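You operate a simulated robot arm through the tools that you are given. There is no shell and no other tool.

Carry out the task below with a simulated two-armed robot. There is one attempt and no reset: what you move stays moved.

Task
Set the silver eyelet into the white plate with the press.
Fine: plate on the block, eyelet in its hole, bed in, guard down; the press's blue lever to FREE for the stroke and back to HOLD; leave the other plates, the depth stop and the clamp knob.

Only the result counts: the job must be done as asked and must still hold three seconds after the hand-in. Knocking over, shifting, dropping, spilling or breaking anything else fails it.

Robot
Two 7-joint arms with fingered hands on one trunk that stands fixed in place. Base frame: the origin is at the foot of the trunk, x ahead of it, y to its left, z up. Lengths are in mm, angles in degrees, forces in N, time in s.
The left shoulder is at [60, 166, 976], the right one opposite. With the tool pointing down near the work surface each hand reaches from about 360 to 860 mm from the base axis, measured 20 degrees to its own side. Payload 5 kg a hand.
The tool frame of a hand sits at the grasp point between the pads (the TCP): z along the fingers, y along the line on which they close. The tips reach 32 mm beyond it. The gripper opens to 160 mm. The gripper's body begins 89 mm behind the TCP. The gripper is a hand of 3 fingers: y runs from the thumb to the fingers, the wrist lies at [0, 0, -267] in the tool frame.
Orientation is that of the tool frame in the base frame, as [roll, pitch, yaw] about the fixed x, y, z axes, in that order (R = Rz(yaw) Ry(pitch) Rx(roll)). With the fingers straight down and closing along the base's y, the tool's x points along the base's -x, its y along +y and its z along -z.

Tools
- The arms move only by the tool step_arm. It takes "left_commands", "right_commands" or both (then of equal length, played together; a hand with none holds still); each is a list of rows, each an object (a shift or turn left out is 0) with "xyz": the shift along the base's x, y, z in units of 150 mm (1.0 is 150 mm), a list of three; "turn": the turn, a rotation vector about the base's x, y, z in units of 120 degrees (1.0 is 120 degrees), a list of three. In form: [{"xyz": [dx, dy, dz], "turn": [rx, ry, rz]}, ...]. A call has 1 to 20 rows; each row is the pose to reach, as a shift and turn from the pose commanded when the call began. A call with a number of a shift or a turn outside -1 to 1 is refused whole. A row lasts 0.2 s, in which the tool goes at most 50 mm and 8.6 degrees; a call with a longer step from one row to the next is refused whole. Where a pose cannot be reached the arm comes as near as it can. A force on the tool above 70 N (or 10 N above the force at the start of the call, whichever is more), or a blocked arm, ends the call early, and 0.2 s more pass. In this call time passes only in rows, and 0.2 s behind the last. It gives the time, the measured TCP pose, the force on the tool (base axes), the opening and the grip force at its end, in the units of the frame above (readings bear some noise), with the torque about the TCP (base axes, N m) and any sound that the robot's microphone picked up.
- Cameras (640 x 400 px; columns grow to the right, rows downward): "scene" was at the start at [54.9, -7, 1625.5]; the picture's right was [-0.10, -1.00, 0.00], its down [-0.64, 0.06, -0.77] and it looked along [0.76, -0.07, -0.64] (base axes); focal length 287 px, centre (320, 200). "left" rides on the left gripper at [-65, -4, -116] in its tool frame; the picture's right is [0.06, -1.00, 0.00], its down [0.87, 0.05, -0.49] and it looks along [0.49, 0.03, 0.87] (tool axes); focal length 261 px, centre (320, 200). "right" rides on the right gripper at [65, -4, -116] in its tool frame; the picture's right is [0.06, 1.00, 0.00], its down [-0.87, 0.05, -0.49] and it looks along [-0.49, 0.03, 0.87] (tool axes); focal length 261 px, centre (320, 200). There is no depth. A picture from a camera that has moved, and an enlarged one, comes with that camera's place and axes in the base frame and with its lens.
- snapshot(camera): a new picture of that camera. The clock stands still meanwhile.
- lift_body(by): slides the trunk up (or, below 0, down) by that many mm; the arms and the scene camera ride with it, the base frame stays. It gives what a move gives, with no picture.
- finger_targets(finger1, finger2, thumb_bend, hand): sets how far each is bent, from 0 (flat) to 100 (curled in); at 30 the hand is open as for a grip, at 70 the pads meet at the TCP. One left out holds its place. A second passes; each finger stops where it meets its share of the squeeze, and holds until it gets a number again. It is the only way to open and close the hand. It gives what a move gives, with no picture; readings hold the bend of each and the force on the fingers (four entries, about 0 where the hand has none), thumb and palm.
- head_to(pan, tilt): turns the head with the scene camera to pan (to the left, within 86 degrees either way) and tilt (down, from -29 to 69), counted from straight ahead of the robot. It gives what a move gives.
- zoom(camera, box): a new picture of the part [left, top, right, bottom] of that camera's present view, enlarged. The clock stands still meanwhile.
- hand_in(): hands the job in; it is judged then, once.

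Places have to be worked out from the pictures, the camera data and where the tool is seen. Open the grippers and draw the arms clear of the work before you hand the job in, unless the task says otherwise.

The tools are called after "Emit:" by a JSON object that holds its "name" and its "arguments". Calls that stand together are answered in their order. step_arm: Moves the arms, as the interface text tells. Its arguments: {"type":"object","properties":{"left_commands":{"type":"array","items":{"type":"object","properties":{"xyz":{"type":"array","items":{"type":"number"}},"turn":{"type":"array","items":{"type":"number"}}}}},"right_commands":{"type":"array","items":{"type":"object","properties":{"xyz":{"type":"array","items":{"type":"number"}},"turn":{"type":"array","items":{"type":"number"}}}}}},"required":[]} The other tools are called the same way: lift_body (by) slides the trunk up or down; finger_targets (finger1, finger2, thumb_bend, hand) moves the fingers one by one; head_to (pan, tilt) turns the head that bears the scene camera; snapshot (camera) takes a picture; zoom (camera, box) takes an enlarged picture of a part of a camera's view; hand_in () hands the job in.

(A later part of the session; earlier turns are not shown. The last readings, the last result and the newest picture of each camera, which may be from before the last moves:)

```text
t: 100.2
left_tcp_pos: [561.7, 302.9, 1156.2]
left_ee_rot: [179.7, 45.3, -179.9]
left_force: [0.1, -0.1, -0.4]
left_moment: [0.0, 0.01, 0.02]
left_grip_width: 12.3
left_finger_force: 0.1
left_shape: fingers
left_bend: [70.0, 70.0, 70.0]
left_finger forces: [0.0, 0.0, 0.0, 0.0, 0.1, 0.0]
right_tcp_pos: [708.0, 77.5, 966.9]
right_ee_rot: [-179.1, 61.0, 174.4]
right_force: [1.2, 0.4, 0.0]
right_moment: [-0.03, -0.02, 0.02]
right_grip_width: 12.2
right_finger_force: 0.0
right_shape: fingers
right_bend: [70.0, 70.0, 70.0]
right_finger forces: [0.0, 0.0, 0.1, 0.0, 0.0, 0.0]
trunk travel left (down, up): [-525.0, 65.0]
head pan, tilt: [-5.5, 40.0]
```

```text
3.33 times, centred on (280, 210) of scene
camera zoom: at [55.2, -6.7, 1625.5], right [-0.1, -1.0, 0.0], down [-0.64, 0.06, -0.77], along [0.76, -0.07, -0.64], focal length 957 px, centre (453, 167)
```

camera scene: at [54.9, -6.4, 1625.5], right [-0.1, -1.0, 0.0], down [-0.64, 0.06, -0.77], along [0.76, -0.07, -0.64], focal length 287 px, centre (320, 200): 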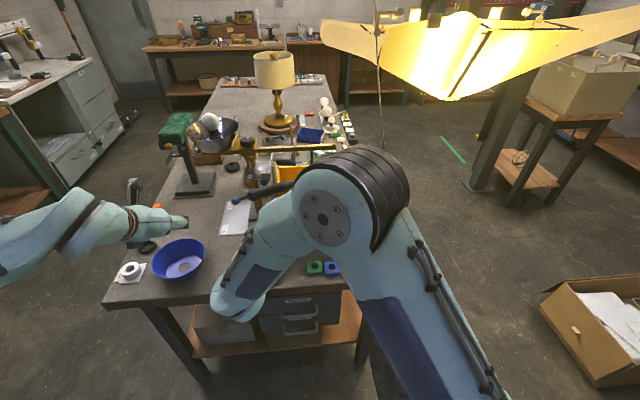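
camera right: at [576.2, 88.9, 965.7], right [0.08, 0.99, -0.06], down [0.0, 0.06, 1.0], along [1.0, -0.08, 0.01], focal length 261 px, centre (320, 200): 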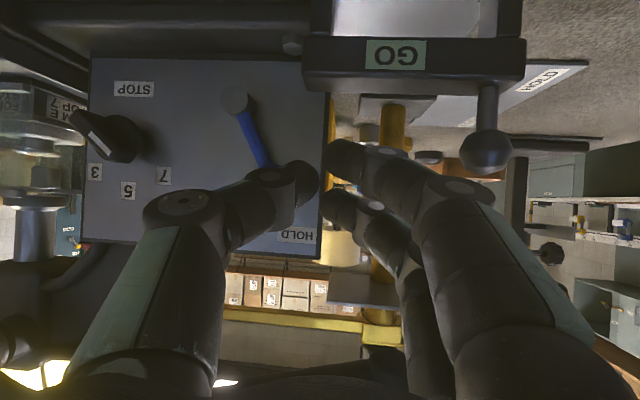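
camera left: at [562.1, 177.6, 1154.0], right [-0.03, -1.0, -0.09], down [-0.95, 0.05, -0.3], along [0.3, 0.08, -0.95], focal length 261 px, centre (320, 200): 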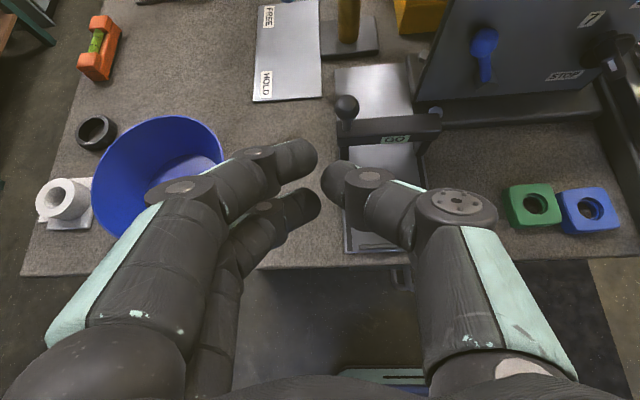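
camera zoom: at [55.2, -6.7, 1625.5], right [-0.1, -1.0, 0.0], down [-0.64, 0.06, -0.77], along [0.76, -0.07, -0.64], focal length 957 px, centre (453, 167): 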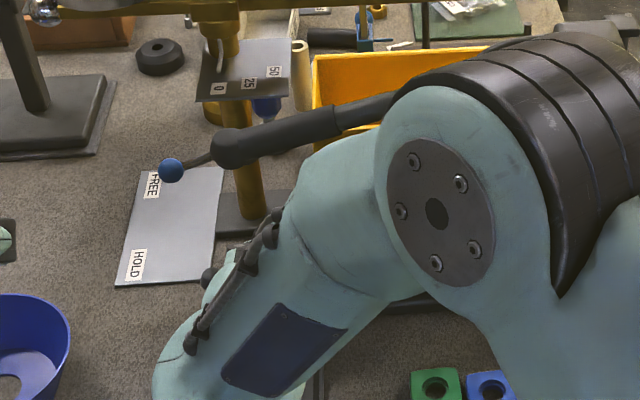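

The thumb would crowd the GO gauge's knob from here. Better: straddle the ball between thumb and fingers. Back off, shift to y≈42, open to ~56 mm, then advance.

Emit:
{"name": "step_arm", "arguments": {"right_commands": [{"xyz": [-0.15, 0, 0]}, {"xyz": [-0.35, -0.05, 0]}, {"xyz": [-0.4, -0.24, 0]}]}}

Emit:
{"name": "finger_targets", "arguments": {"hand": "right", "finger1": 58, "finger2": 58, "thumb_bend": 58}}

Emit:
{"name": "snapshot", "arguments": {"camera": "right"}}

```text
t: 101.0
left_tcp_pos: [561.7, 301.4, 1155.8]
left_ee_rot: [179.5, 45.3, 179.9]
left_force: [-0.3, 0.3, -0.1]
left_moment: [-0.01, 0.02, 0.05]
left_grip_width: 12.4
left_finger_force: 0.0
left_shape: fingers
left_bend: [70.0, 70.0, 70.0]
left_finger forces: [0.0, 0.0, 0.1, 0.0, 0.0, 0.1]
right_tcp_pos: [648.4, 41.1, 967.2]
right_ee_rot: [-179.4, 61.0, 174.3]
right_force: [0.1, -0.8, -0.7]
right_moment: [0.0, 0.0, 0.0]
right_grip_width: 12.1
right_finger_force: 0.1
right_shape: fingers
right_bend: [70.0, 70.0, 70.0]
right_finger forces: [0.0, 0.1, 0.1, 0.0, 0.0, 0.0]
trunk travel left (down, up): [-525.0, 65.0]
head pan, tilt: [-5.5, 40.0]
```

```text
t: 102.0
left_tcp_pos: [561.6, 302.8, 1155.8]
left_ee_rot: [179.7, 45.3, -179.9]
left_force: [-0.2, 0.0, 0.7]
left_moment: [-0.01, 0.01, -0.02]
left_grip_width: 12.3
left_finger_force: 0.0
left_shape: fingers
left_bend: [70.0, 70.0, 70.0]
left_finger forces: [0.1, 0.1, 0.0, 0.1, 0.1, 0.1]
right_tcp_pos: [647.3, 43.0, 966.9]
right_ee_rot: [-179.1, 61.0, 174.3]
right_force: [-0.7, 0.2, 0.3]
right_moment: [0.03, 0.0, 0.0]
right_grip_width: 58.6
right_finger_force: 0.0
right_shape: fingers
right_bend: [57.0, 57.0, 57.0]
right_finger forces: [0.0, 0.1, 0.1, 0.0, 0.0, 0.0]
trunk travel left (down, up): [-525.0, 65.0]
head pan, tilt: [-5.5, 40.0]
```

```text
taken
camera right: at [516.2, 53.0, 966.6], right [0.08, 0.99, -0.06], down [0.0, 0.06, 1.0], along [1.0, -0.08, 0.01], focal length 261 px, centre (320, 200)
```

right: 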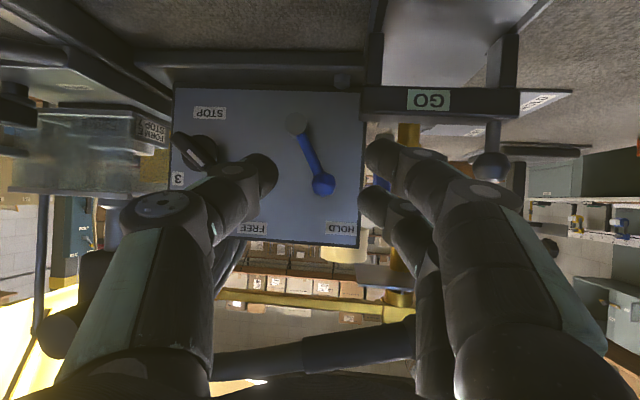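

The ball sits nicely between thumb and fingers. Advance ~92 mm so the tips straddle it.

Emit:
{"name": "step_arm", "arguments": {"right_commands": [{"xyz": [0.2, 0, 0]}, {"xyz": [0.4, 0, 0]}, {"xyz": [0.55, 0, 0]}, {"xyz": [0.615, 0, 0]}]}}

Emit:
{"name": "snapshot", "arguments": {"camera": "right"}}

```text
t: 103.0
left_tcp_pos: [559.8, 302.5, 1156.3]
left_ee_rot: [179.7, 45.5, -179.9]
left_force: [-0.3, 0.3, -0.9]
left_moment: [0.02, 0.0, -0.02]
left_grip_width: 12.4
left_finger_force: 0.1
left_shape: fingers
left_bend: [70.0, 70.0, 70.0]
left_finger forces: [0.0, 0.0, 0.0, 0.0, 0.0, 0.0]
right_tcp_pos: [736.8, 44.0, 965.9]
right_ee_rot: [-179.3, 60.8, 174.6]
right_force: [-15.6, 1.9, 1.5]
right_moment: [0.05, -0.05, 0.54]
right_grip_width: 58.7
right_finger_force: 7.7
right_shape: fingers
right_bend: [57.0, 60.0, 57.0]
right_finger forces: [0.0, 15.2, 0.0, 0.0, 0.1, 0.1]
trunk travel left (down, up): [-525.0, 65.0]
head pan, tilt: [-5.5, 40.0]
```

```text
taken
camera right: at [605.6, 54.8, 966.1], right [0.08, 1.0, -0.06], down [0.0, 0.06, 1.0], along [1.0, -0.08, 0.0], focal length 261 px, centre (320, 200)
```

right: 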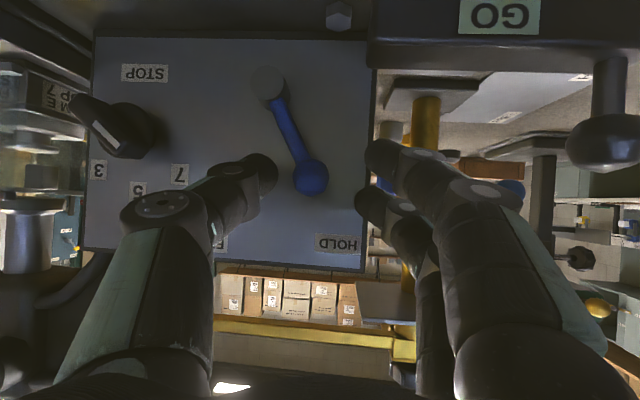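

A finger touched the panel face (15 N). Back off 6 mm in x, then sweep toward −y so the fingers carry the lever to FREE.

Emit:
{"name": "step_arm", "arguments": {"right_commands": [{"xyz": [-0.05, 0, 0]}]}}

Emit:
{"name": "step_arm", "arguments": {"right_commands": [{"xyz": [0, -0.04, 0.005]}, {"xyz": [0, -0.08, 0.01]}, {"xyz": [0, -0.12, 0.015]}, {"xyz": [0, -0.16, 0.02]}, {"xyz": [0, -0.2, 0.025]}, {"xyz": [0, -0.24, 0.03]}]}}

Emit:
{"name": "snapshot", "arguments": {"camera": "right"}}

```text
t: 103.4
left_tcp_pos: [560.7, 301.4, 1156.8]
left_ee_rot: [179.7, 45.3, -180.0]
left_force: [1.2, -0.2, 0.8]
left_moment: [-0.02, 0.0, 0.0]
left_grip_width: 12.1
left_finger_force: 0.0
left_shape: fingers
left_bend: [70.0, 70.0, 70.0]
left_finger forces: [0.0, 0.0, 0.1, 0.0, 0.0, 0.1]
right_tcp_pos: [733.5, 42.2, 965.9]
right_ee_rot: [-179.2, 61.2, 174.2]
right_force: [-0.1, 0.1, -1.1]
right_moment: [-0.03, -0.03, -0.02]
right_grip_width: 58.7
right_finger_force: 0.1
right_shape: fingers
right_bend: [57.0, 57.0, 57.0]
right_finger forces: [0.1, 0.0, 0.0, 0.0, 0.0, 0.1]
trunk travel left (down, up): [-525.0, 65.0]
head pan, tilt: [-5.5, 40.0]
```

```text
t: 104.8
left_tcp_pos: [559.4, 303.6, 1156.5]
left_ee_rot: [179.7, 45.4, 180.0]
left_force: [-0.1, 0.1, -0.8]
left_moment: [0.01, 0.0, -0.02]
left_grip_width: 12.4
left_finger_force: 0.0
left_shape: fingers
left_bend: [70.0, 70.0, 70.0]
left_finger forces: [0.1, 0.0, 0.1, 0.1, 0.0, 0.1]
right_tcp_pos: [732.7, 7.0, 971.3]
right_ee_rot: [-179.3, 61.0, 174.4]
right_force: [-0.3, 3.8, 2.2]
right_moment: [0.1, -0.11, 0.14]
right_grip_width: 58.3
right_finger_force: 2.0
right_shape: fingers
right_bend: [57.0, 55.0, 57.0]
right_finger forces: [0.1, 3.7, 0.0, 0.0, 0.0, 0.0]
trunk travel left (down, up): [-525.0, 65.0]
head pan, tilt: [-5.5, 40.0]
```

```text
taken
camera right: at [600.2, 17.9, 971.2], right [0.08, 1.0, -0.06], down [0.0, 0.06, 1.0], along [1.0, -0.08, 0.01], focal length 261 px, centre (320, 200)
```

right: 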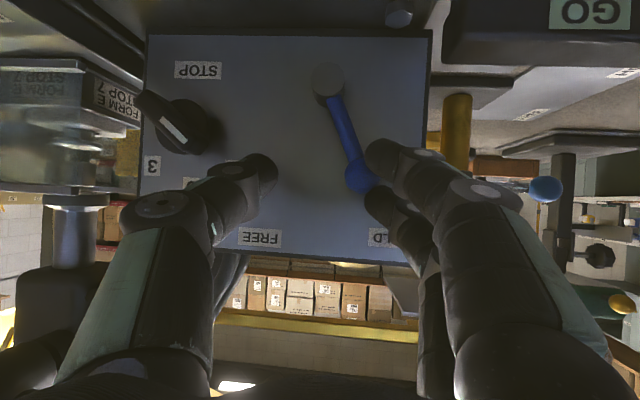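

Finger contact (3.7 N) has begun turning the lever. To keep the thumb clear of the depth-stop dial, I tuck the thumb in and raise the hand 11 mm, then continue −y.

Emit:
{"name": "finger_targets", "arguments": {"hand": "right", "thumb_bend": 68}}

Emit:
{"name": "step_arm", "arguments": {"right_commands": [{"xyz": [0, 0.02, 0.03]}, {"xyz": [0, 0.02, 0.075]}, {"xyz": [0, -0.02, 0.075]}, {"xyz": [0, -0.06, 0.075]}]}}

Emit:
{"name": "snapshot", "arguments": {"camera": "right"}}

```text
t: 105.8
left_tcp_pos: [561.3, 303.7, 1155.5]
left_ee_rot: [179.7, 45.4, -180.0]
left_force: [0.8, -1.2, 0.0]
left_moment: [0.02, 0.01, 0.01]
left_grip_width: 12.2
left_finger_force: 0.0
left_shape: fingers
left_bend: [70.0, 70.0, 70.0]
left_finger forces: [0.0, 0.0, 0.0, 0.0, 0.0, 0.0]
right_tcp_pos: [732.4, 6.2, 971.0]
right_ee_rot: [-179.3, 60.9, 174.4]
right_force: [-1.8, 3.5, 5.0]
right_moment: [0.13, -0.18, 0.16]
right_grip_width: 38.8
right_finger_force: 2.9
right_shape: fingers
right_bend: [57.0, 55.0, 68.0]
right_finger forces: [0.2, 5.4, 0.0, 0.1, 0.0, 0.2]
trunk travel left (down, up): [-525.0, 65.0]
head pan, tilt: [-5.5, 40.0]
```

```text
t: 106.8
left_tcp_pos: [558.3, 302.1, 1155.5]
left_ee_rot: [179.8, 45.4, -179.9]
left_force: [-0.6, -0.4, -0.3]
left_moment: [-0.04, -0.01, 0.01]
left_grip_width: 12.3
left_finger_force: 0.0
left_shape: fingers
left_bend: [70.0, 70.0, 70.0]
left_finger forces: [0.1, 0.0, 0.0, 0.0, 0.0, 0.0]
right_tcp_pos: [732.8, -1.4, 982.3]
right_ee_rot: [-179.4, 61.0, 174.1]
right_force: [-4.5, 3.4, 3.4]
right_moment: [0.19, 0.0, 0.21]
right_grip_width: 42.9
right_finger_force: 1.8
right_shape: fingers
right_bend: [56.0, 57.0, 68.0]
right_finger forces: [4.8, 0.1, 0.0, 0.1, 0.0, 0.0]
trunk travel left (down, up): [-525.0, 65.0]
head pan, tilt: [-5.5, 40.0]
```

```text
taken
camera right: at [600.2, 8.8, 982.1], right [0.08, 0.99, -0.06], down [0.0, 0.06, 1.0], along [1.0, -0.08, 0.01], focal length 261 px, centre (320, 200)
```

right: 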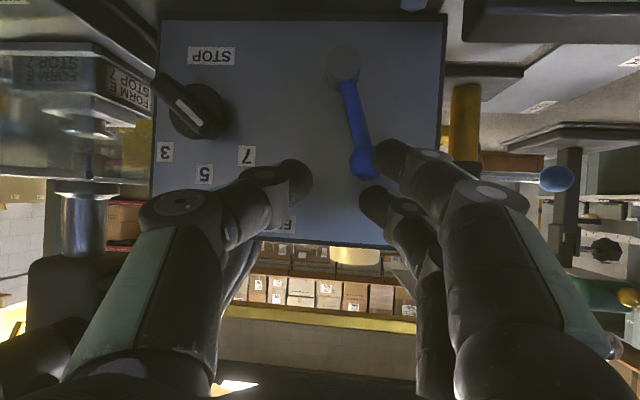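

Lever turning (now ~11°). Continue −y in small steps to the FREE position.

Emit:
{"name": "step_arm", "arguments": {"right_commands": [{"xyz": [0, -0.035, 0]}, {"xyz": [0, -0.07, 0]}, {"xyz": [0, -0.105, 0]}, {"xyz": [0, -0.14, 0]}, {"xyz": [0, -0.175, -0.005]}]}}

Emit:
{"name": "snapshot", "arguments": {"camera": "right"}}

```text
t: 108.0
left_tcp_pos: [561.3, 303.2, 1156.7]
left_ee_rot: [179.7, 45.3, -179.9]
left_force: [-0.3, 1.4, -0.1]
left_moment: [0.01, -0.02, -0.02]
left_grip_width: 12.7
left_finger_force: 0.1
left_shape: fingers
left_bend: [70.0, 70.0, 70.0]
left_finger forces: [0.0, 0.0, 0.0, 0.1, 0.0, 0.1]
right_tcp_pos: [732.8, -30.9, 982.9]
right_ee_rot: [-179.2, 61.1, 174.3]
right_force: [0.4, 0.5, 0.0]
right_moment: [0.03, -0.01, -0.03]
right_grip_width: 39.0
right_finger_force: 0.0
right_shape: fingers
right_bend: [57.0, 57.0, 68.0]
right_finger forces: [0.0, 0.0, 0.1, 0.0, 0.0, 0.1]
trunk travel left (down, up): [-525.0, 65.0]
head pan, tilt: [-5.5, 40.0]
```

```text
taken
camera right: at [600.5, -18.3, 981.0], right [0.08, 0.99, -0.06], down [0.0, 0.06, 1.0], along [1.0, -0.08, 0.01], focal length 261 px, centre (320, 200)
```

right: 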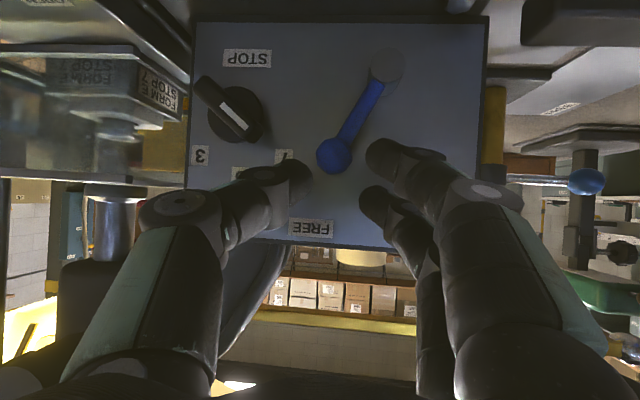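

The lever snapped over to FREE. Retract straight back and check from the scene camera.

Emit:
{"name": "step_arm", "arguments": {"right_commands": [{"xyz": [-0.2, 0, 0]}, {"xyz": [-0.5, 0, 0.02]}, {"xyz": [-0.8, -0.05, 0.05]}]}}

Emit:
{"name": "snapshot", "arguments": {"camera": "right"}}

Emit:
{"name": "snapshot", "arguments": {"camera": "scene"}}

```text
t: 108.8
left_tcp_pos: [561.1, 301.5, 1157.7]
left_ee_rot: [179.7, 45.3, -179.9]
left_force: [0.2, 0.5, -0.3]
left_moment: [0.0, 0.0, -0.02]
left_grip_width: 12.5
left_finger_force: 0.0
left_shape: fingers
left_bend: [70.0, 70.0, 70.0]
left_finger forces: [0.1, 0.0, 0.0, 0.0, 0.1, 0.0]
right_tcp_pos: [612.5, -36.0, 989.1]
right_ee_rot: [-179.2, 61.0, 174.3]
right_force: [0.0, -0.5, -0.7]
right_moment: [0.03, 0.01, -0.02]
right_grip_width: 39.2
right_finger_force: 0.1
right_shape: fingers
right_bend: [57.0, 57.0, 68.0]
right_finger forces: [0.0, 0.0, 0.0, 0.0, 0.0, 0.0]
trunk travel left (down, up): [-525.0, 65.0]
head pan, tilt: [-5.5, 40.0]
```

```text
taken
camera right: at [480.5, -26.1, 989.1], right [0.08, 0.99, -0.06], down [0.0, 0.06, 1.0], along [1.0, -0.08, 0.01], focal length 261 px, centre (320, 200)
```

right: 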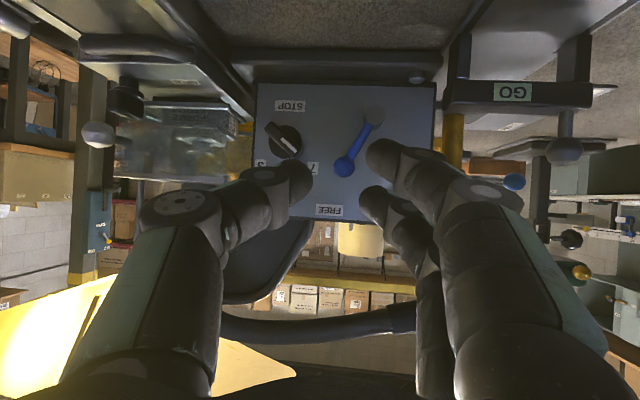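

```text
taken
camera scene: at [54.3, -7.0, 1625.5], right [-0.1, -1.0, 0.0], down [-0.64, 0.06, -0.77], along [0.76, -0.07, -0.64], focal length 287 px, centre (320, 200)
```

scene: 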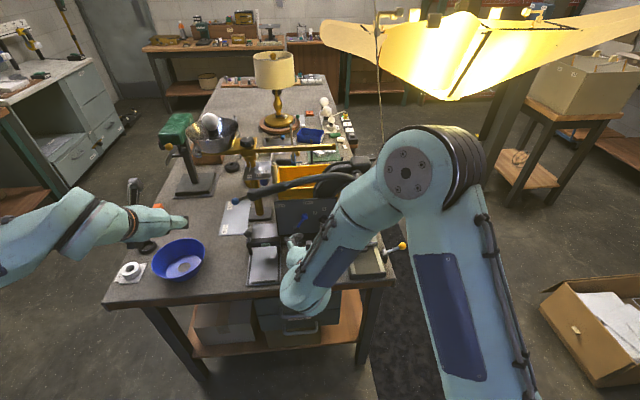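

Lever is at FREE. Now the stroke: I'll press the handle down near its end with the right fist. Close the fist, rise, and move over the handle end.

Emit:
{"name": "finger_targets", "arguments": {"hand": "right", "finger1": 70, "finger2": 70, "thumb_bend": 70}}

Emit:
{"name": "step_arm", "arguments": {"right_commands": [{"xyz": [-0.05, 0.1, 0.3]}, {"xyz": [-0.1, 0.25, 0.55]}, {"xyz": [-0.1, 0.4, 0.8]}, {"xyz": [-0.1, 0.6, 1.0]}, {"xyz": [-0.1, 0.85, 1.0]}]}}

Emit:
{"name": "snapshot", "arguments": {"camera": "right"}}

Emit:
{"name": "snapshot", "arguments": {"camera": "scene"}}

```text
t: 109.8
left_tcp_pos: [560.5, 302.9, 1156.1]
left_ee_rot: [179.7, 45.2, -179.8]
left_force: [-0.7, 0.6, -0.6]
left_moment: [-0.03, 0.01, 0.01]
left_grip_width: 12.5
left_finger_force: 0.0
left_shape: fingers
left_bend: [70.0, 70.0, 70.0]
left_finger forces: [0.1, 0.0, 0.0, 0.0, 0.0, 0.0]
right_tcp_pos: [613.5, -36.1, 989.9]
right_ee_rot: [-179.2, 60.9, 174.3]
right_force: [1.1, 0.2, 0.2]
right_moment: [-0.01, 0.02, -0.02]
right_grip_width: 13.0
right_finger_force: 0.0
right_shape: fingers
right_bend: [70.0, 70.0, 70.0]
right_finger forces: [0.0, 0.0, 0.0, 0.1, 0.0, 0.1]
trunk travel left (down, up): [-525.0, 65.0]
head pan, tilt: [-5.5, 40.0]
```

```text
t: 111.0
left_tcp_pos: [560.1, 303.8, 1155.6]
left_ee_rot: [179.9, 45.3, -179.8]
left_force: [-0.1, -0.2, -0.3]
left_moment: [0.03, 0.02, -0.05]
left_grip_width: 12.4
left_finger_force: 0.2
left_shape: fingers
left_bend: [70.0, 70.0, 70.0]
left_finger forces: [0.1, 0.1, 0.0, 0.1, 0.1, 0.1]
right_tcp_pos: [598.6, 92.2, 1136.9]
right_ee_rot: [-179.1, 61.1, 174.6]
right_force: [0.5, 0.2, 0.0]
right_moment: [-0.02, -0.02, -0.03]
right_grip_width: 12.7
right_finger_force: 0.0
right_shape: fingers
right_bend: [70.0, 70.0, 70.0]
right_finger forces: [0.0, 0.0, 0.1, 0.1, 0.1, 0.0]
trunk travel left (down, up): [-525.0, 65.0]
head pan, tilt: [-5.5, 40.0]
```

```text
taken
camera right: at [466.2, 102.8, 1137.1], right [0.08, 0.99, -0.06], down [0.0, 0.06, 1.0], along [1.0, -0.08, 0.01], focal length 261 px, centre (320, 200)
```

right: 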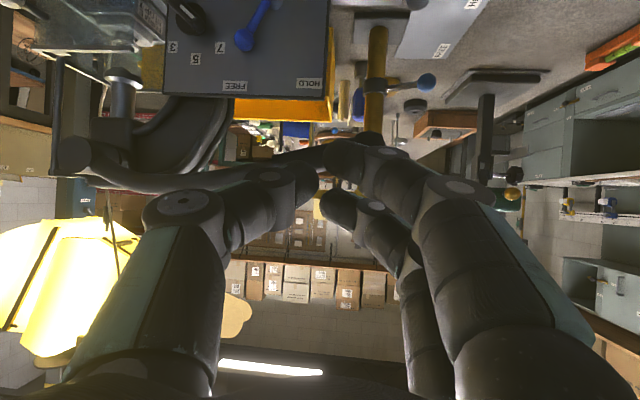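

```text
taken
camera scene: at [55.1, -5.2, 1625.5], right [-0.1, -1.0, 0.0], down [-0.64, 0.06, -0.77], along [0.76, -0.07, -0.64], focal length 287 px, centre (320, 200)
```

scene: 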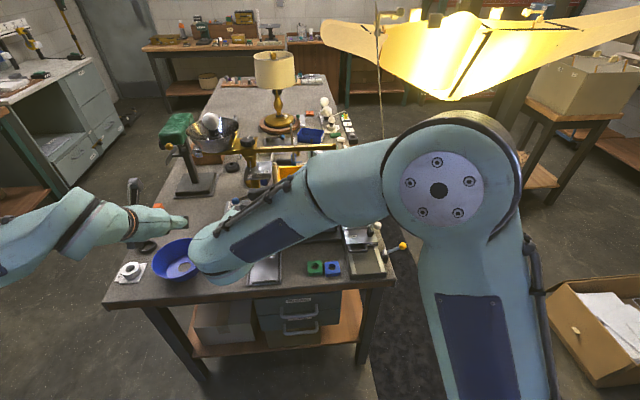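

From here: hub ≈(735,−193,1108), handle end ≈(735,128,1074). Move the fist over the handle near its end, well above it.

Emit:
{"name": "step_arm", "arguments": {"right_commands": [{"xyz": [0.2, 0.05, 0.08]}, {"xyz": [0.45, 0.08, 0.1]}, {"xyz": [0.7, 0.1, 0.1]}, {"xyz": [0.82, 0.1, 0.1]}]}}

Emit:
{"name": "snapshot", "arguments": {"camera": "right"}}

Emit:
{"name": "zoom", "arguments": {"camera": "scene", "box": [190, 140, 340, 240]}}

Emit:
{"name": "snapshot", "arguments": {"camera": "left"}}

```text
t: 112.0
left_tcp_pos: [561.7, 302.6, 1155.5]
left_ee_rot: [179.6, 45.4, 180.0]
left_force: [0.2, -0.1, 0.2]
left_moment: [0.02, 0.02, 0.0]
left_grip_width: 12.2
left_finger_force: 0.0
left_shape: fingers
left_bend: [70.0, 70.0, 70.0]
left_finger forces: [0.0, 0.0, 0.1, 0.1, 0.0, 0.0]
right_tcp_pos: [719.7, 107.3, 1152.8]
right_ee_rot: [-179.3, 61.0, 174.3]
right_force: [0.0, -0.4, 0.2]
right_moment: [0.02, 0.03, -0.03]
right_grip_width: 12.8
right_finger_force: 0.0
right_shape: fingers
right_bend: [70.0, 70.0, 70.0]
right_finger forces: [0.1, 0.0, 0.1, 0.0, 0.0, 0.1]
trunk travel left (down, up): [-525.0, 65.0]
head pan, tilt: [-5.5, 40.0]
```

```text
taken
camera right: at [588.3, 117.3, 1152.6], right [0.08, 0.99, -0.06], down [0.0, 0.06, 1.0], along [1.0, -0.08, 0.01], focal length 261 px, centre (320, 200)
```

right: 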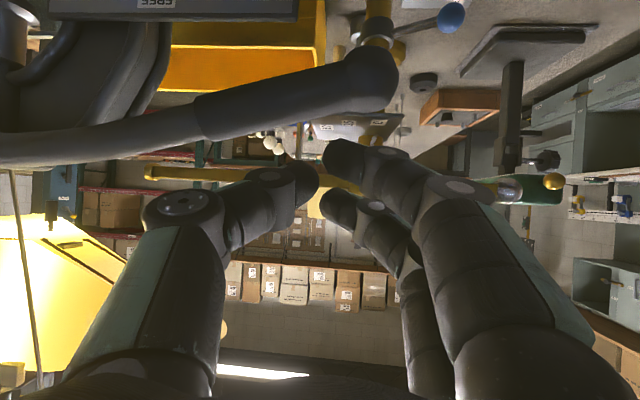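

```text
4.00 times, centred on (265, 190) of scene
camera zoom: at [55.1, -6.8, 1625.5], right [-0.1, -1.0, 0.0], down [-0.64, 0.06, -0.77], along [0.76, -0.07, -0.64], focal length 1148 px, centre (540, 240)
```

zoom: 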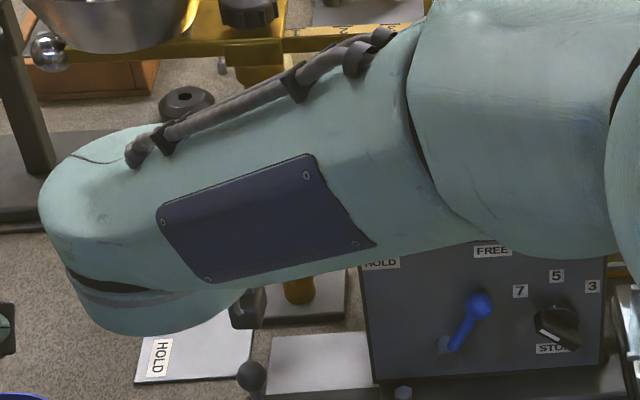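

```text
taken
camera left: at [524.7, 298.4, 1284.1], right [-0.04, -1.0, -0.05], down [-0.96, 0.05, -0.27], along [0.27, 0.04, -0.96], focal length 261 px, centre (320, 200)
```

left: 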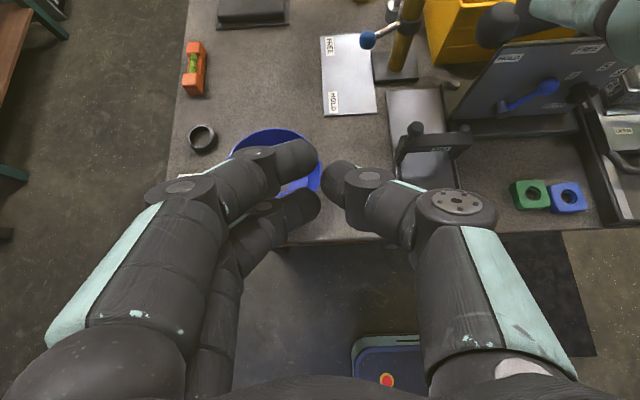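

Handle end fixed at (749,131,1080). Advance 10 mm so the fingertips span the handle, and lower to contact.

Emit:
{"name": "step_arm", "arguments": {"right_commands": [{"xyz": [0.065, -0.02, 0]}, {"xyz": [0.065, -0.02, -0.04]}, {"xyz": [0.065, -0.02, -0.08]}, {"xyz": [0.065, -0.02, -0.11]}, {"xyz": [0.065, -0.02, -0.14]}]}}

Emit:
{"name": "snapshot", "arguments": {"camera": "right"}}

```text
t: 113.2
left_tcp_pos: [560.5, 301.9, 1157.4]
left_ee_rot: [179.7, 45.3, -179.9]
left_force: [0.2, 0.3, -0.5]
left_moment: [0.0, 0.0, 0.0]
left_grip_width: 12.5
left_finger_force: 0.0
left_shape: fingers
left_bend: [70.0, 70.0, 70.0]
left_finger forces: [0.0, 0.0, 0.0, 0.0, 0.0, 0.0]
right_tcp_pos: [730.7, 103.7, 1134.8]
right_ee_rot: [-179.5, 61.1, 174.2]
right_force: [1.2, 0.4, 7.1]
right_moment: [0.06, -0.19, 0.04]
right_grip_width: 12.4
right_finger_force: 3.6
right_shape: fingers
right_bend: [70.0, 70.0, 70.0]
right_finger forces: [6.8, 0.0, 0.0, 0.1, 0.1, 0.0]
trunk travel left (down, up): [-525.0, 65.0]
head pan, tilt: [-5.5, 40.0]
```

```text
taken
camera right: at [598.1, 114.2, 1133.9], right [0.08, 1.0, -0.06], down [0.0, 0.06, 1.0], along [1.0, -0.08, 0.01], focal length 261 px, centre (320, 200)
```

right: 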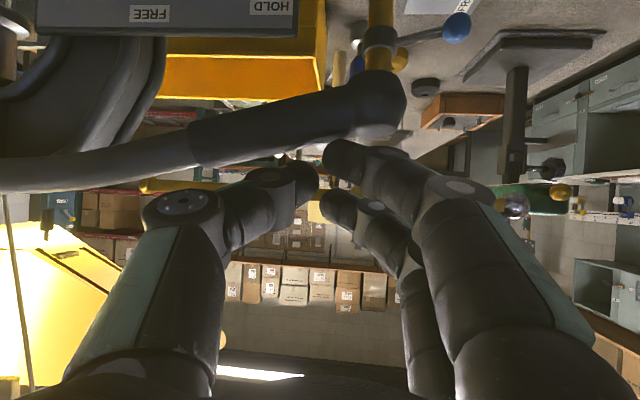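

Light contact (7 N) on the handle. Press down along the handle's arc, ~1° per row for 8°.

Emit:
{"name": "step_arm", "arguments": {"right_commands": [{"xyz": [0, -0.0015, -0.036]}, {"xyz": [0, -0.004, -0.071]}, {"xyz": [0, -0.0065, -0.107]}, {"xyz": [0, -0.01, -0.143]}, {"xyz": [0, -0.014, -0.178]}, {"xyz": [0, -0.019, -0.213]}, {"xyz": [0, -0.024, -0.249]}, {"xyz": [0, -0.03, -0.284]}]}}

Emit:
{"name": "snapshot", "arguments": {"camera": "right"}}

Emit:
{"name": "zoom", "arguments": {"camera": "scene", "box": [340, 150, 410, 250]}}

```text
t: 114.2
left_tcp_pos: [561.4, 303.2, 1153.3]
left_ee_rot: [179.7, 45.3, -180.0]
left_force: [0.7, -0.4, -0.2]
left_moment: [-0.01, 0.06, 0.01]
left_grip_width: 12.2
left_finger_force: 0.1
left_shape: fingers
left_bend: [70.0, 70.0, 70.0]
left_finger forces: [0.1, 0.1, 0.0, 0.1, 0.0, 0.0]
right_tcp_pos: [736.7, 106.5, 1129.2]
right_ee_rot: [178.6, 62.4, 172.8]
right_force: [-0.3, 2.1, 11.9]
right_moment: [0.12, -0.13, 0.02]
right_grip_width: 12.0
right_finger_force: 6.1
right_shape: fingers
right_bend: [71.0, 70.0, 70.0]
right_finger forces: [12.5, 0.0, 0.1, 0.1, 0.1, 0.0]
trunk travel left (down, up): [-525.0, 65.0]
head pan, tilt: [-5.5, 40.0]
stopped in row 4 (right hand): the force on the tool passed its limit at 72 N (the readings are from after the stop); the commanded pose is now the measured one
```

```text
taken
camera right: at [604.2, 116.2, 1125.8], right [0.08, 1.0, -0.04], down [-0.03, 0.05, 1.0], along [1.0, -0.07, 0.03], focal length 261 px, centre (320, 200)
```

right: 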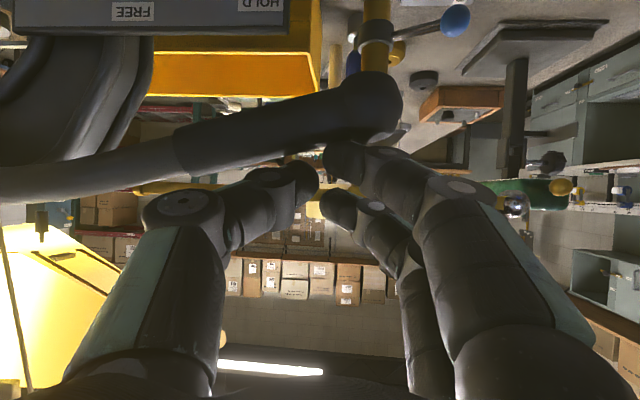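

```text
4.00 times, centred on (375, 200) of scene
camera zoom: at [56.2, -6.1, 1624.4], right [-0.1, -1.0, 0.0], down [-0.64, 0.06, -0.77], along [0.76, -0.07, -0.64], focal length 1148 px, centre (100, 200)
```

zoom: 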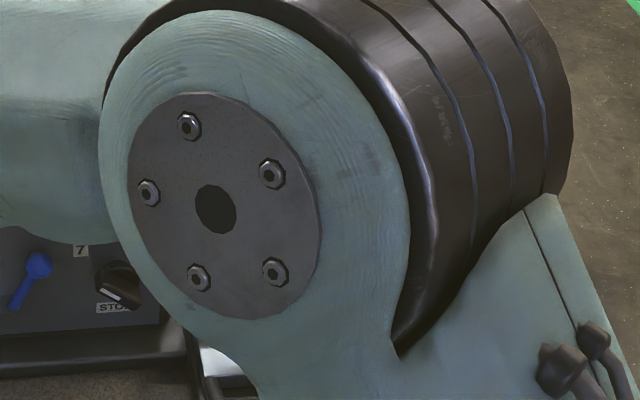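

The push met 72 N after ~6 mm. The handle may be damped or interlocked; try again more slowly (1.5 mm per row).

Emit:
{"name": "step_arm", "arguments": {"right_commands": [{"xyz": [0, 0, -0.01]}, {"xyz": [0, 0, -0.02]}, {"xyz": [0, 0, -0.03]}, {"xyz": [0, 0, -0.04]}, {"xyz": [0, 0, -0.05]}, {"xyz": [0, 0, -0.06]}, {"xyz": [0, 0, -0.07]}, {"xyz": [0, 0, -0.08]}]}}

Emit:
{"name": "snapshot", "arguments": {"camera": "right"}}

```text
t: 116.0
left_tcp_pos: [557.4, 302.7, 1159.2]
left_ee_rot: [179.8, 45.5, -179.9]
left_force: [-0.7, -1.0, -0.5]
left_moment: [-0.01, -0.02, -0.01]
left_grip_width: 12.2
left_finger_force: 0.1
left_shape: fingers
left_bend: [70.0, 70.0, 70.0]
left_finger forces: [0.0, 0.0, 0.0, 0.0, 0.1, 0.0]
right_tcp_pos: [735.9, 105.5, 1128.9]
right_ee_rot: [177.6, 63.3, 171.8]
right_force: [6.9, 2.9, 53.7]
right_moment: [0.7, -1.13, 0.21]
right_grip_width: 12.7
right_finger_force: 29.2
right_shape: fingers
right_bend: [71.0, 70.0, 70.0]
right_finger forces: [58.3, 0.0, 0.1, 0.0, 0.1, 0.1]
trunk travel left (down, up): [-525.0, 65.0]
head pan, tilt: [-5.5, 40.0]
```

```text
taken
camera right: at [603.7, 115.6, 1123.1], right [0.08, 1.0, -0.04], down [-0.04, 0.04, 1.0], along [1.0, -0.08, 0.05], focal length 261 px, centre (320, 200)
```

right: 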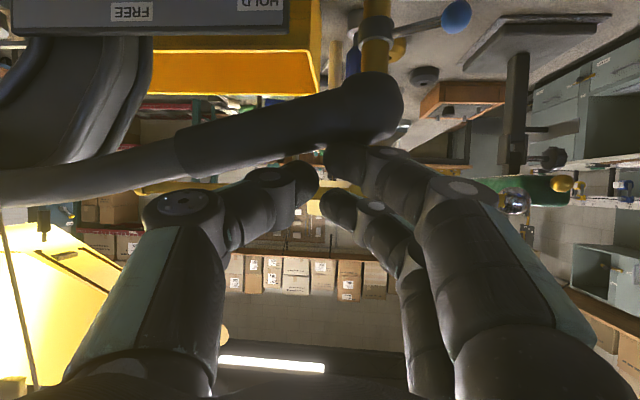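

The handle holds firm at 54 N — an interlock isn't satisfied. I withdraw the hand and inspect lever, guard, and bed closely.

Emit:
{"name": "step_arm", "arguments": {"right_commands": [{"xyz": [0, 0, 0.12]}, {"xyz": [0, 0, 0.3]}, {"xyz": [-0.25, 0, 0.35]}, {"xyz": [-0.5, 0, 0.35]}, {"xyz": [-0.75, -0.05, 0.35]}, {"xyz": [-0.9, -0.25, 0.35]}, {"xyz": [-0.95, -0.5, 0.35]}, {"xyz": [-0.95, -0.75, 0.35]}, {"xyz": [-0.95, -1.0, 0.35]}]}}

Emit:
{"name": "step_arm", "arguments": {"right_commands": [{"xyz": [0, -0.3, 0]}, {"xyz": [0, -0.6, 0]}, {"xyz": [0, -0.9, 0]}, {"xyz": [0, -1.0, 0]}]}}

Emit:
{"name": "snapshot", "arguments": {"camera": "scene"}}

Emit:
{"name": "snapshot", "arguments": {"camera": "right"}}

```text
t: 118.0
left_tcp_pos: [561.0, 301.8, 1157.6]
left_ee_rot: [179.6, 45.4, 180.0]
left_force: [0.4, 0.7, 0.5]
left_moment: [0.02, 0.02, 0.01]
left_grip_width: 12.3
left_finger_force: 0.0
left_shape: fingers
left_bend: [70.0, 70.0, 70.0]
left_finger forces: [0.0, 0.0, 0.0, 0.0, 0.0, 0.1]
right_tcp_pos: [591.8, -46.5, 1169.0]
right_ee_rot: [178.8, 62.3, 172.8]
right_force: [-0.2, -0.2, -0.7]
right_moment: [-0.02, -0.03, 0.02]
right_grip_width: 12.3
right_finger_force: 0.2
right_shape: fingers
right_bend: [70.0, 70.0, 70.0]
right_finger forces: [0.0, 0.0, 0.0, 0.0, 0.1, 0.1]
trunk travel left (down, up): [-525.0, 65.0]
head pan, tilt: [-5.5, 40.0]
```

```text
t: 119.0
left_tcp_pos: [560.4, 302.9, 1156.5]
left_ee_rot: [179.7, 45.2, -179.9]
left_force: [0.0, 0.6, -0.6]
left_moment: [0.0, 0.0, 0.0]
left_grip_width: 12.5
left_finger_force: 0.1
left_shape: fingers
left_bend: [70.0, 70.0, 70.0]
left_finger forces: [0.0, 0.0, 0.0, 0.1, 0.0, 0.0]
right_tcp_pos: [593.2, -194.8, 1170.1]
right_ee_rot: [179.0, 62.3, 173.0]
right_force: [-0.2, -0.1, 0.4]
right_moment: [0.0, 0.01, -0.03]
right_grip_width: 12.6
right_finger_force: 0.0
right_shape: fingers
right_bend: [70.0, 70.0, 70.0]
right_finger forces: [0.0, 0.0, 0.1, 0.0, 0.0, 0.1]
trunk travel left (down, up): [-525.0, 65.0]
head pan, tilt: [-5.5, 40.0]
```

```text
taken
camera scene: at [55.0, -6.3, 1625.5], right [-0.1, -1.0, 0.0], down [-0.64, 0.06, -0.77], along [0.76, -0.07, -0.64], focal length 287 px, centre (320, 200)
```

scene: 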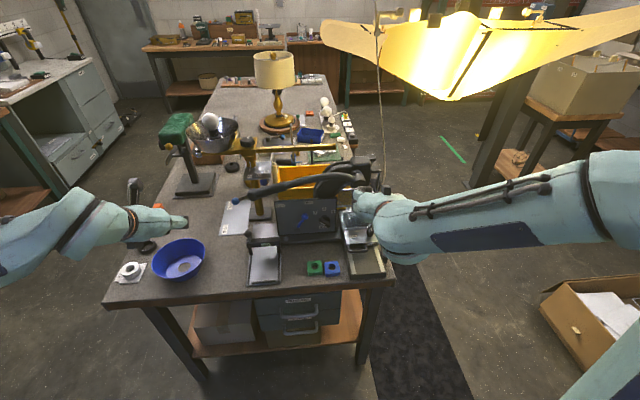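

```text
taken
camera right: at [461.1, -184.6, 1166.6], right [0.08, 1.0, -0.05], down [-0.03, 0.05, 1.0], along [1.0, -0.08, 0.03], focal length 261 px, centre (320, 200)
```

right: 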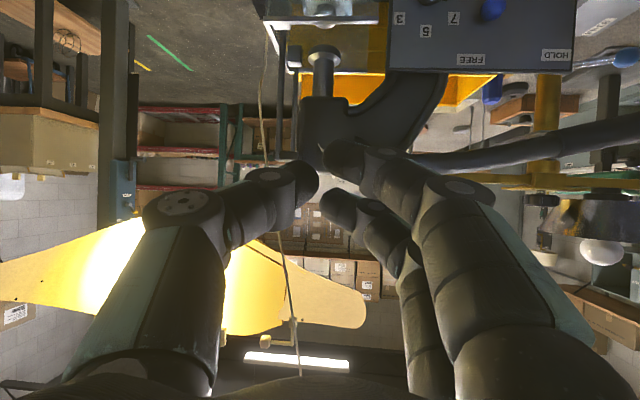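

Move the right hand further aside and zoom in with the scene camera.

Emit:
{"name": "step_arm", "arguments": {"right_commands": [{"xyz": [-0.05, -0.3, -0.05]}, {"xyz": [-0.1, -0.6, -0.1]}, {"xyz": [-0.1, -0.9, -0.1]}]}}

Emit:
{"name": "zoom", "arguments": {"camera": "scene", "box": [340, 170, 400, 240]}}

Emit:
{"name": "zoom", "arguments": {"camera": "scene", "box": [270, 190, 350, 245]}}

Emit:
{"name": "zoom", "arguments": {"camera": "scene", "box": [340, 220, 420, 285]}}

Emit:
{"name": "zoom", "arguments": {"camera": "scene", "box": [300, 150, 400, 210]}}

```text
t: 119.8
left_tcp_pos: [560.1, 301.8, 1156.2]
left_ee_rot: [179.7, 45.4, 180.0]
left_force: [0.4, -0.2, 0.2]
left_moment: [0.03, 0.05, 0.0]
left_grip_width: 12.2
left_finger_force: 0.2
left_shape: fingers
left_bend: [70.0, 70.0, 70.0]
left_finger forces: [0.0, 0.0, 0.0, 0.0, 0.1, 0.1]
right_tcp_pos: [579.3, -326.5, 1156.2]
right_ee_rot: [179.1, 62.3, 173.1]
right_force: [0.7, 0.6, 0.7]
right_moment: [-0.02, 0.05, -0.13]
right_grip_width: 12.7
right_finger_force: 0.1
right_shape: fingers
right_bend: [70.0, 70.0, 70.0]
right_finger forces: [0.0, 0.0, 0.0, 0.1, 0.0, 0.1]
right hand out of reach, approached as far as the arm can: row 3
trunk travel left (down, up): [-525.0, 65.0]
head pan, tilt: [-5.5, 40.0]
```

```text
5.71 times, centred on (370, 205) of scene
camera zoom: at [54.7, -7.7, 1625.5], right [-0.1, -1.0, 0.0], down [-0.64, 0.06, -0.77], along [0.76, -0.07, -0.64], focal length 1641 px, centre (34, 171)
```

zoom: 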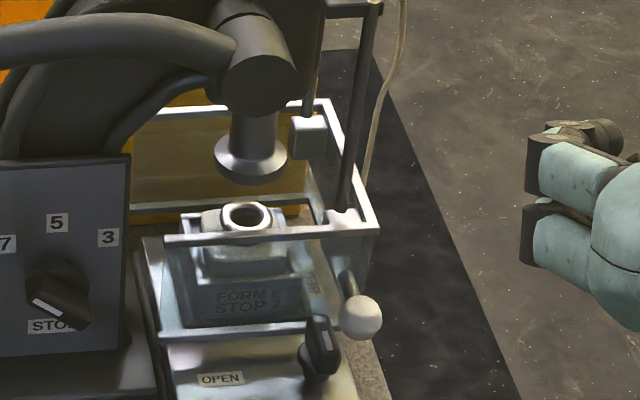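

```text
7.27 times, centred on (310, 218) of scene
camera zoom: at [54.7, -7.7, 1625.5], right [-0.1, -1.0, 0.0], down [-0.64, 0.06, -0.77], along [0.76, -0.07, -0.64], focal length 2088 px, centre (393, 73)
```

zoom: 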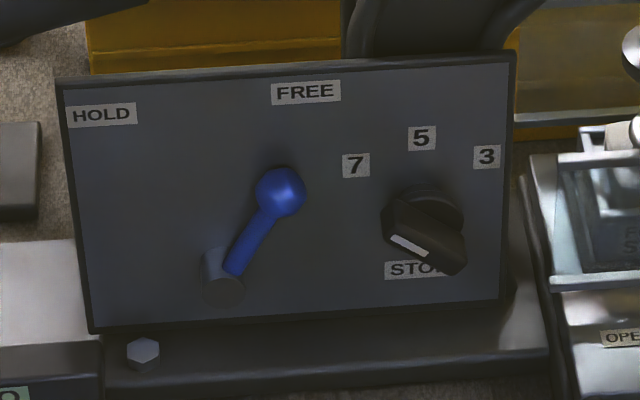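

```text
6.15 times, centred on (380, 252) of scene
camera zoom: at [54.7, -7.7, 1625.5], right [-0.1, -1.0, 0.0], down [-0.64, 0.06, -0.77], along [0.76, -0.07, -0.64], focal length 1767 px, centre (-49, -123)
```

zoom: 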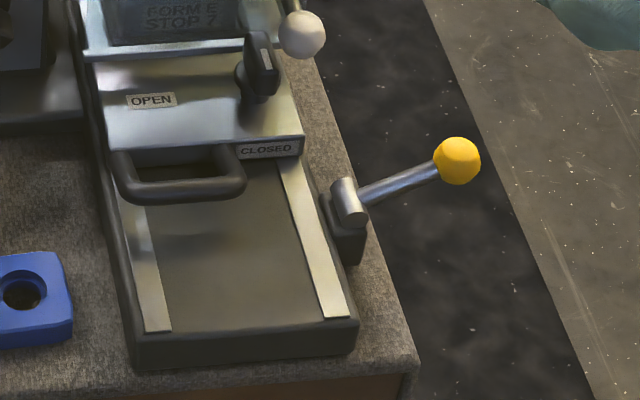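

```text
6.40 times, centred on (350, 180) of scene
camera zoom: at [54.7, -7.7, 1625.5], right [-0.1, -1.0, 0.0], down [-0.64, 0.06, -0.77], along [0.76, -0.07, -0.64], focal length 1838 px, centre (128, 328)
```

zoom: 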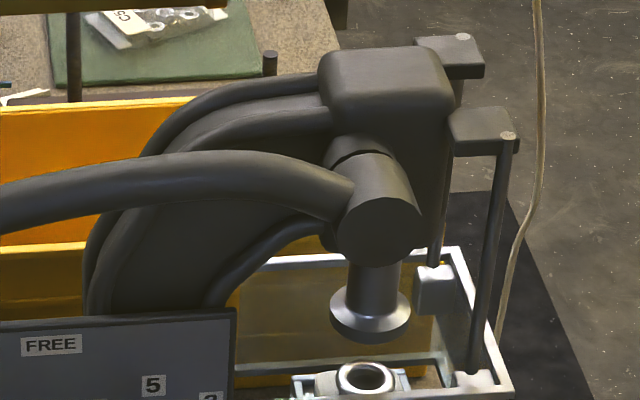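

Ram (812,−216,981) and eyelet (812,−215) line up, lever points to FREE. To check the guard's bottom position and bed seat, I'll get a level, close front view.

Emit:
{"name": "step_arm", "arguments": {"right_commands": [{"xyz": [0, 0.1, -0.25]}, {"xyz": [0, 0.25, -0.5]}, {"xyz": [0, 0.45, -0.75]}, {"xyz": [0, 0.6, -1.0]}]}}

Emit:
{"name": "step_arm", "arguments": {"right_commands": [{"xyz": [0, 0.05, -0.2]}, {"xyz": [0, 0.1, -0.33]}]}}

Emit:
{"name": "snapshot", "arguments": {"camera": "right"}}

```text
t: 121.0
left_tcp_pos: [561.1, 302.8, 1157.0]
left_ee_rot: [179.7, 45.3, -180.0]
left_force: [0.4, -1.0, 0.9]
left_moment: [-0.02, -0.02, -0.01]
left_grip_width: 12.2
left_finger_force: 0.1
left_shape: fingers
left_bend: [70.0, 70.0, 70.0]
left_finger forces: [0.0, 0.0, 0.0, 0.1, 0.0, 0.1]
right_tcp_pos: [448.0, -556.0, 1002.4]
right_ee_rot: [-179.5, 54.6, 135.4]
right_force: [0.4, -0.9, -0.1]
right_moment: [0.0, -0.05, 0.03]
right_grip_width: 12.2
right_finger_force: 0.0
right_shape: fingers
right_bend: [70.0, 70.0, 70.0]
right_finger forces: [0.0, 0.0, 0.1, 0.1, 0.0, 0.1]
right hand out of reach, approached as far as the arm can: row 1, 3, 4
trunk travel left (down, up): [-525.0, 65.0]
head pan, tilt: [-5.5, 40.0]
stopped in row 4 (right hand): the arm was blocked; the commanded pose is now the measured one
```

```text
t: 121.6
left_tcp_pos: [560.4, 303.6, 1156.6]
left_ee_rot: [179.7, 45.3, -179.9]
left_force: [-0.6, 0.6, 0.8]
left_moment: [0.0, 0.01, 0.01]
left_grip_width: 12.2
left_finger_force: 0.0
left_shape: fingers
left_bend: [70.0, 70.0, 70.0]
left_finger forces: [0.0, 0.1, 0.0, 0.1, 0.0, 0.0]
right_tcp_pos: [449.8, -554.0, 1002.0]
right_ee_rot: [-179.4, 54.6, 135.6]
right_force: [0.2, 0.5, 0.5]
right_moment: [0.03, -0.01, -0.05]
right_grip_width: 12.4
right_finger_force: 0.1
right_shape: fingers
right_bend: [70.0, 70.0, 70.0]
right_finger forces: [0.0, 0.0, 0.1, 0.1, 0.0, 0.0]
right hand out of reach, approached as far as the arm can: row 1, 2
trunk travel left (down, up): [-525.0, 65.0]
head pan, tilt: [-5.5, 40.0]
```

```text
taken
camera right: at [353.3, -463.9, 1016.3], right [0.68, 0.73, -0.06], down [0.11, -0.03, 0.99], along [0.73, -0.68, -0.1], focal length 261 px, centre (320, 200)
```

right: 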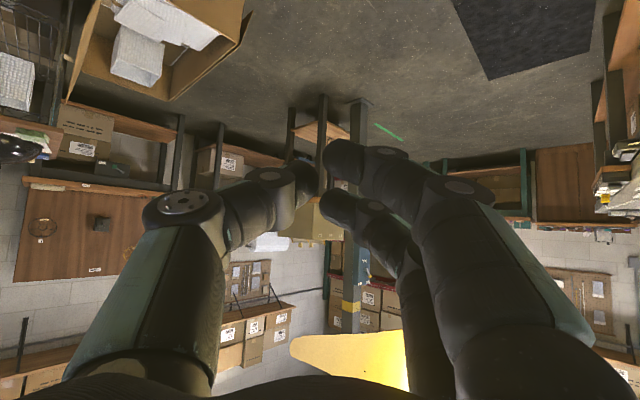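

The arm drifted out to the right (free space). I recover: raise and turn the yaw back while moving left, then reduce the pitch.

Emit:
{"name": "step_arm", "arguments": {"right_commands": [{"xyz": [0, 0.05, 0.2], "turn": [0, 0, 0.06]}, {"xyz": [0.05, 0.15, 0.4], "turn": [0, 0, 0.12]}, {"xyz": [0.1, 0.3, 0.6], "turn": [0, 0, 0.18]}, {"xyz": [0.2, 0.5, 0.7], "turn": [0, 0, 0.24]}, {"xyz": [0.3, 0.7, 0.8], "turn": [0, 0, 0.3]}, {"xyz": [0.4, 0.9, 0.8], "turn": [0, 0, 0.36]}]}}

Emit:
{"name": "snapshot", "arguments": {"camera": "scene"}}

```text
t: 123.0
left_tcp_pos: [562.2, 302.5, 1155.0]
left_ee_rot: [179.7, 45.3, -179.9]
left_force: [0.7, -0.1, -0.9]
left_moment: [-0.01, 0.0, -0.02]
left_grip_width: 12.7
left_finger_force: 0.0
left_shape: fingers
left_bend: [70.0, 70.0, 70.0]
left_finger forces: [0.0, 0.1, 0.0, 0.0, 0.0, 0.0]
right_tcp_pos: [511.0, -417.4, 1122.8]
right_ee_rot: [-179.6, 54.6, 178.9]
right_force: [0.9, 0.5, -1.2]
right_moment: [0.02, 0.0, 0.02]
right_grip_width: 12.4
right_finger_force: 0.1
right_shape: fingers
right_bend: [70.0, 70.0, 70.0]
right_finger forces: [0.1, 0.0, 0.0, 0.1, 0.0, 0.0]
trunk travel left (down, up): [-525.0, 65.0]
head pan, tilt: [-5.5, 40.0]
```

```text
taken
camera scene: at [55.5, -6.9, 1625.5], right [-0.1, -1.0, 0.0], down [-0.64, 0.06, -0.77], along [0.76, -0.07, -0.64], focal length 287 px, centre (320, 200)
```

scene: 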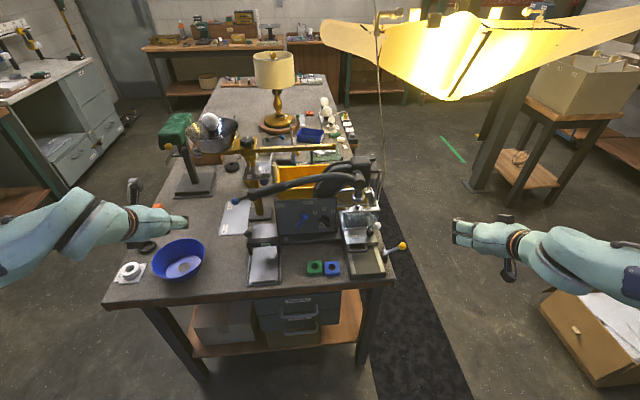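

Emit:
{"name": "snapshot", "arguments": {"camera": "right"}}

Emit:
{"name": "zoom", "arguments": {"camera": "scene", "box": [352, 205, 388, 245]}}

```text
taken
camera right: at [378.0, -418.5, 1137.1], right [-0.01, 1.0, -0.06], down [0.1, 0.06, 0.99], along [0.99, 0.0, -0.1], focal length 261 px, centre (320, 200)
```

right: 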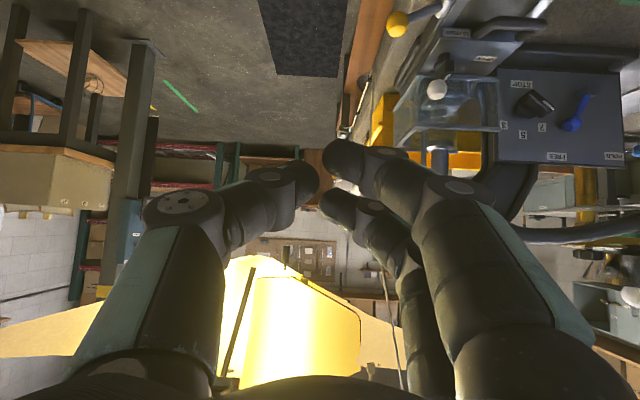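

```text
10.00 times, centred on (370, 225) of scene
camera zoom: at [55.5, -6.9, 1625.5], right [-0.1, -1.0, 0.0], down [-0.64, 0.06, -0.77], along [0.76, -0.07, -0.64], focal length 2871 px, centre (-180, -50)
```

zoom: 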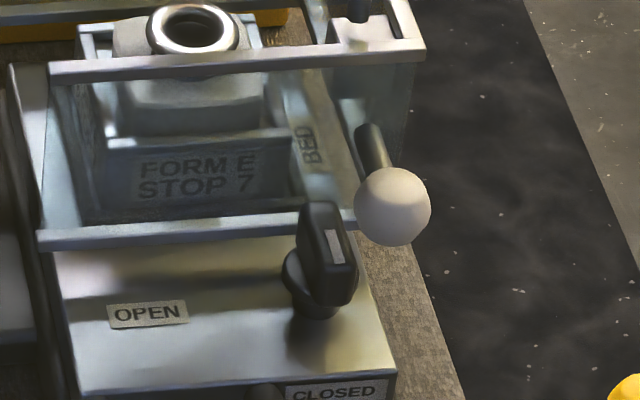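

Emit:
{"name": "zoom", "arguments": {"camera": "right", "box": [380, 10, 520, 180]}}

Emit:
{"name": "zoom", "arguments": {"camera": "right", "box": [420, 60, 500, 160]}}

```text
2.35 times, centred on (450, 95) of right
camera zoom: at [378.0, -418.5, 1137.1], right [-0.01, 1.0, -0.06], down [0.1, 0.06, 0.99], along [0.99, 0.0, -0.1], focal length 613 px, centre (14, 447)
```

zoom: 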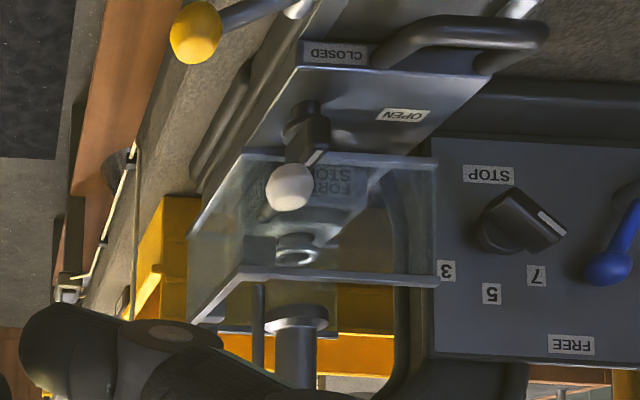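

```text
4.00 times, centred on (460, 110) of right
camera zoom: at [378.0, -418.5, 1137.1], right [-0.01, 1.0, -0.06], down [0.1, 0.06, 0.99], along [0.99, 0.0, -0.1], focal length 1043 px, centre (-240, 560)
```

zoom: 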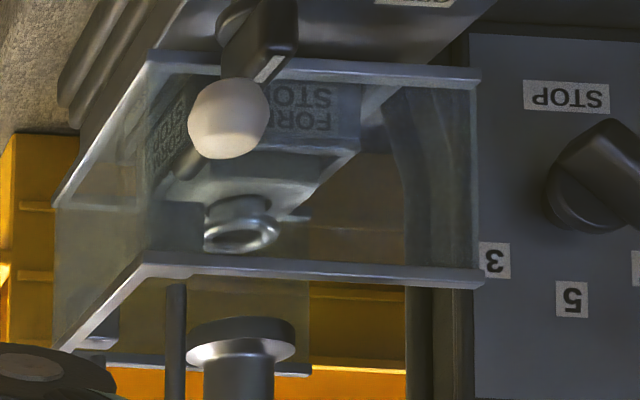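

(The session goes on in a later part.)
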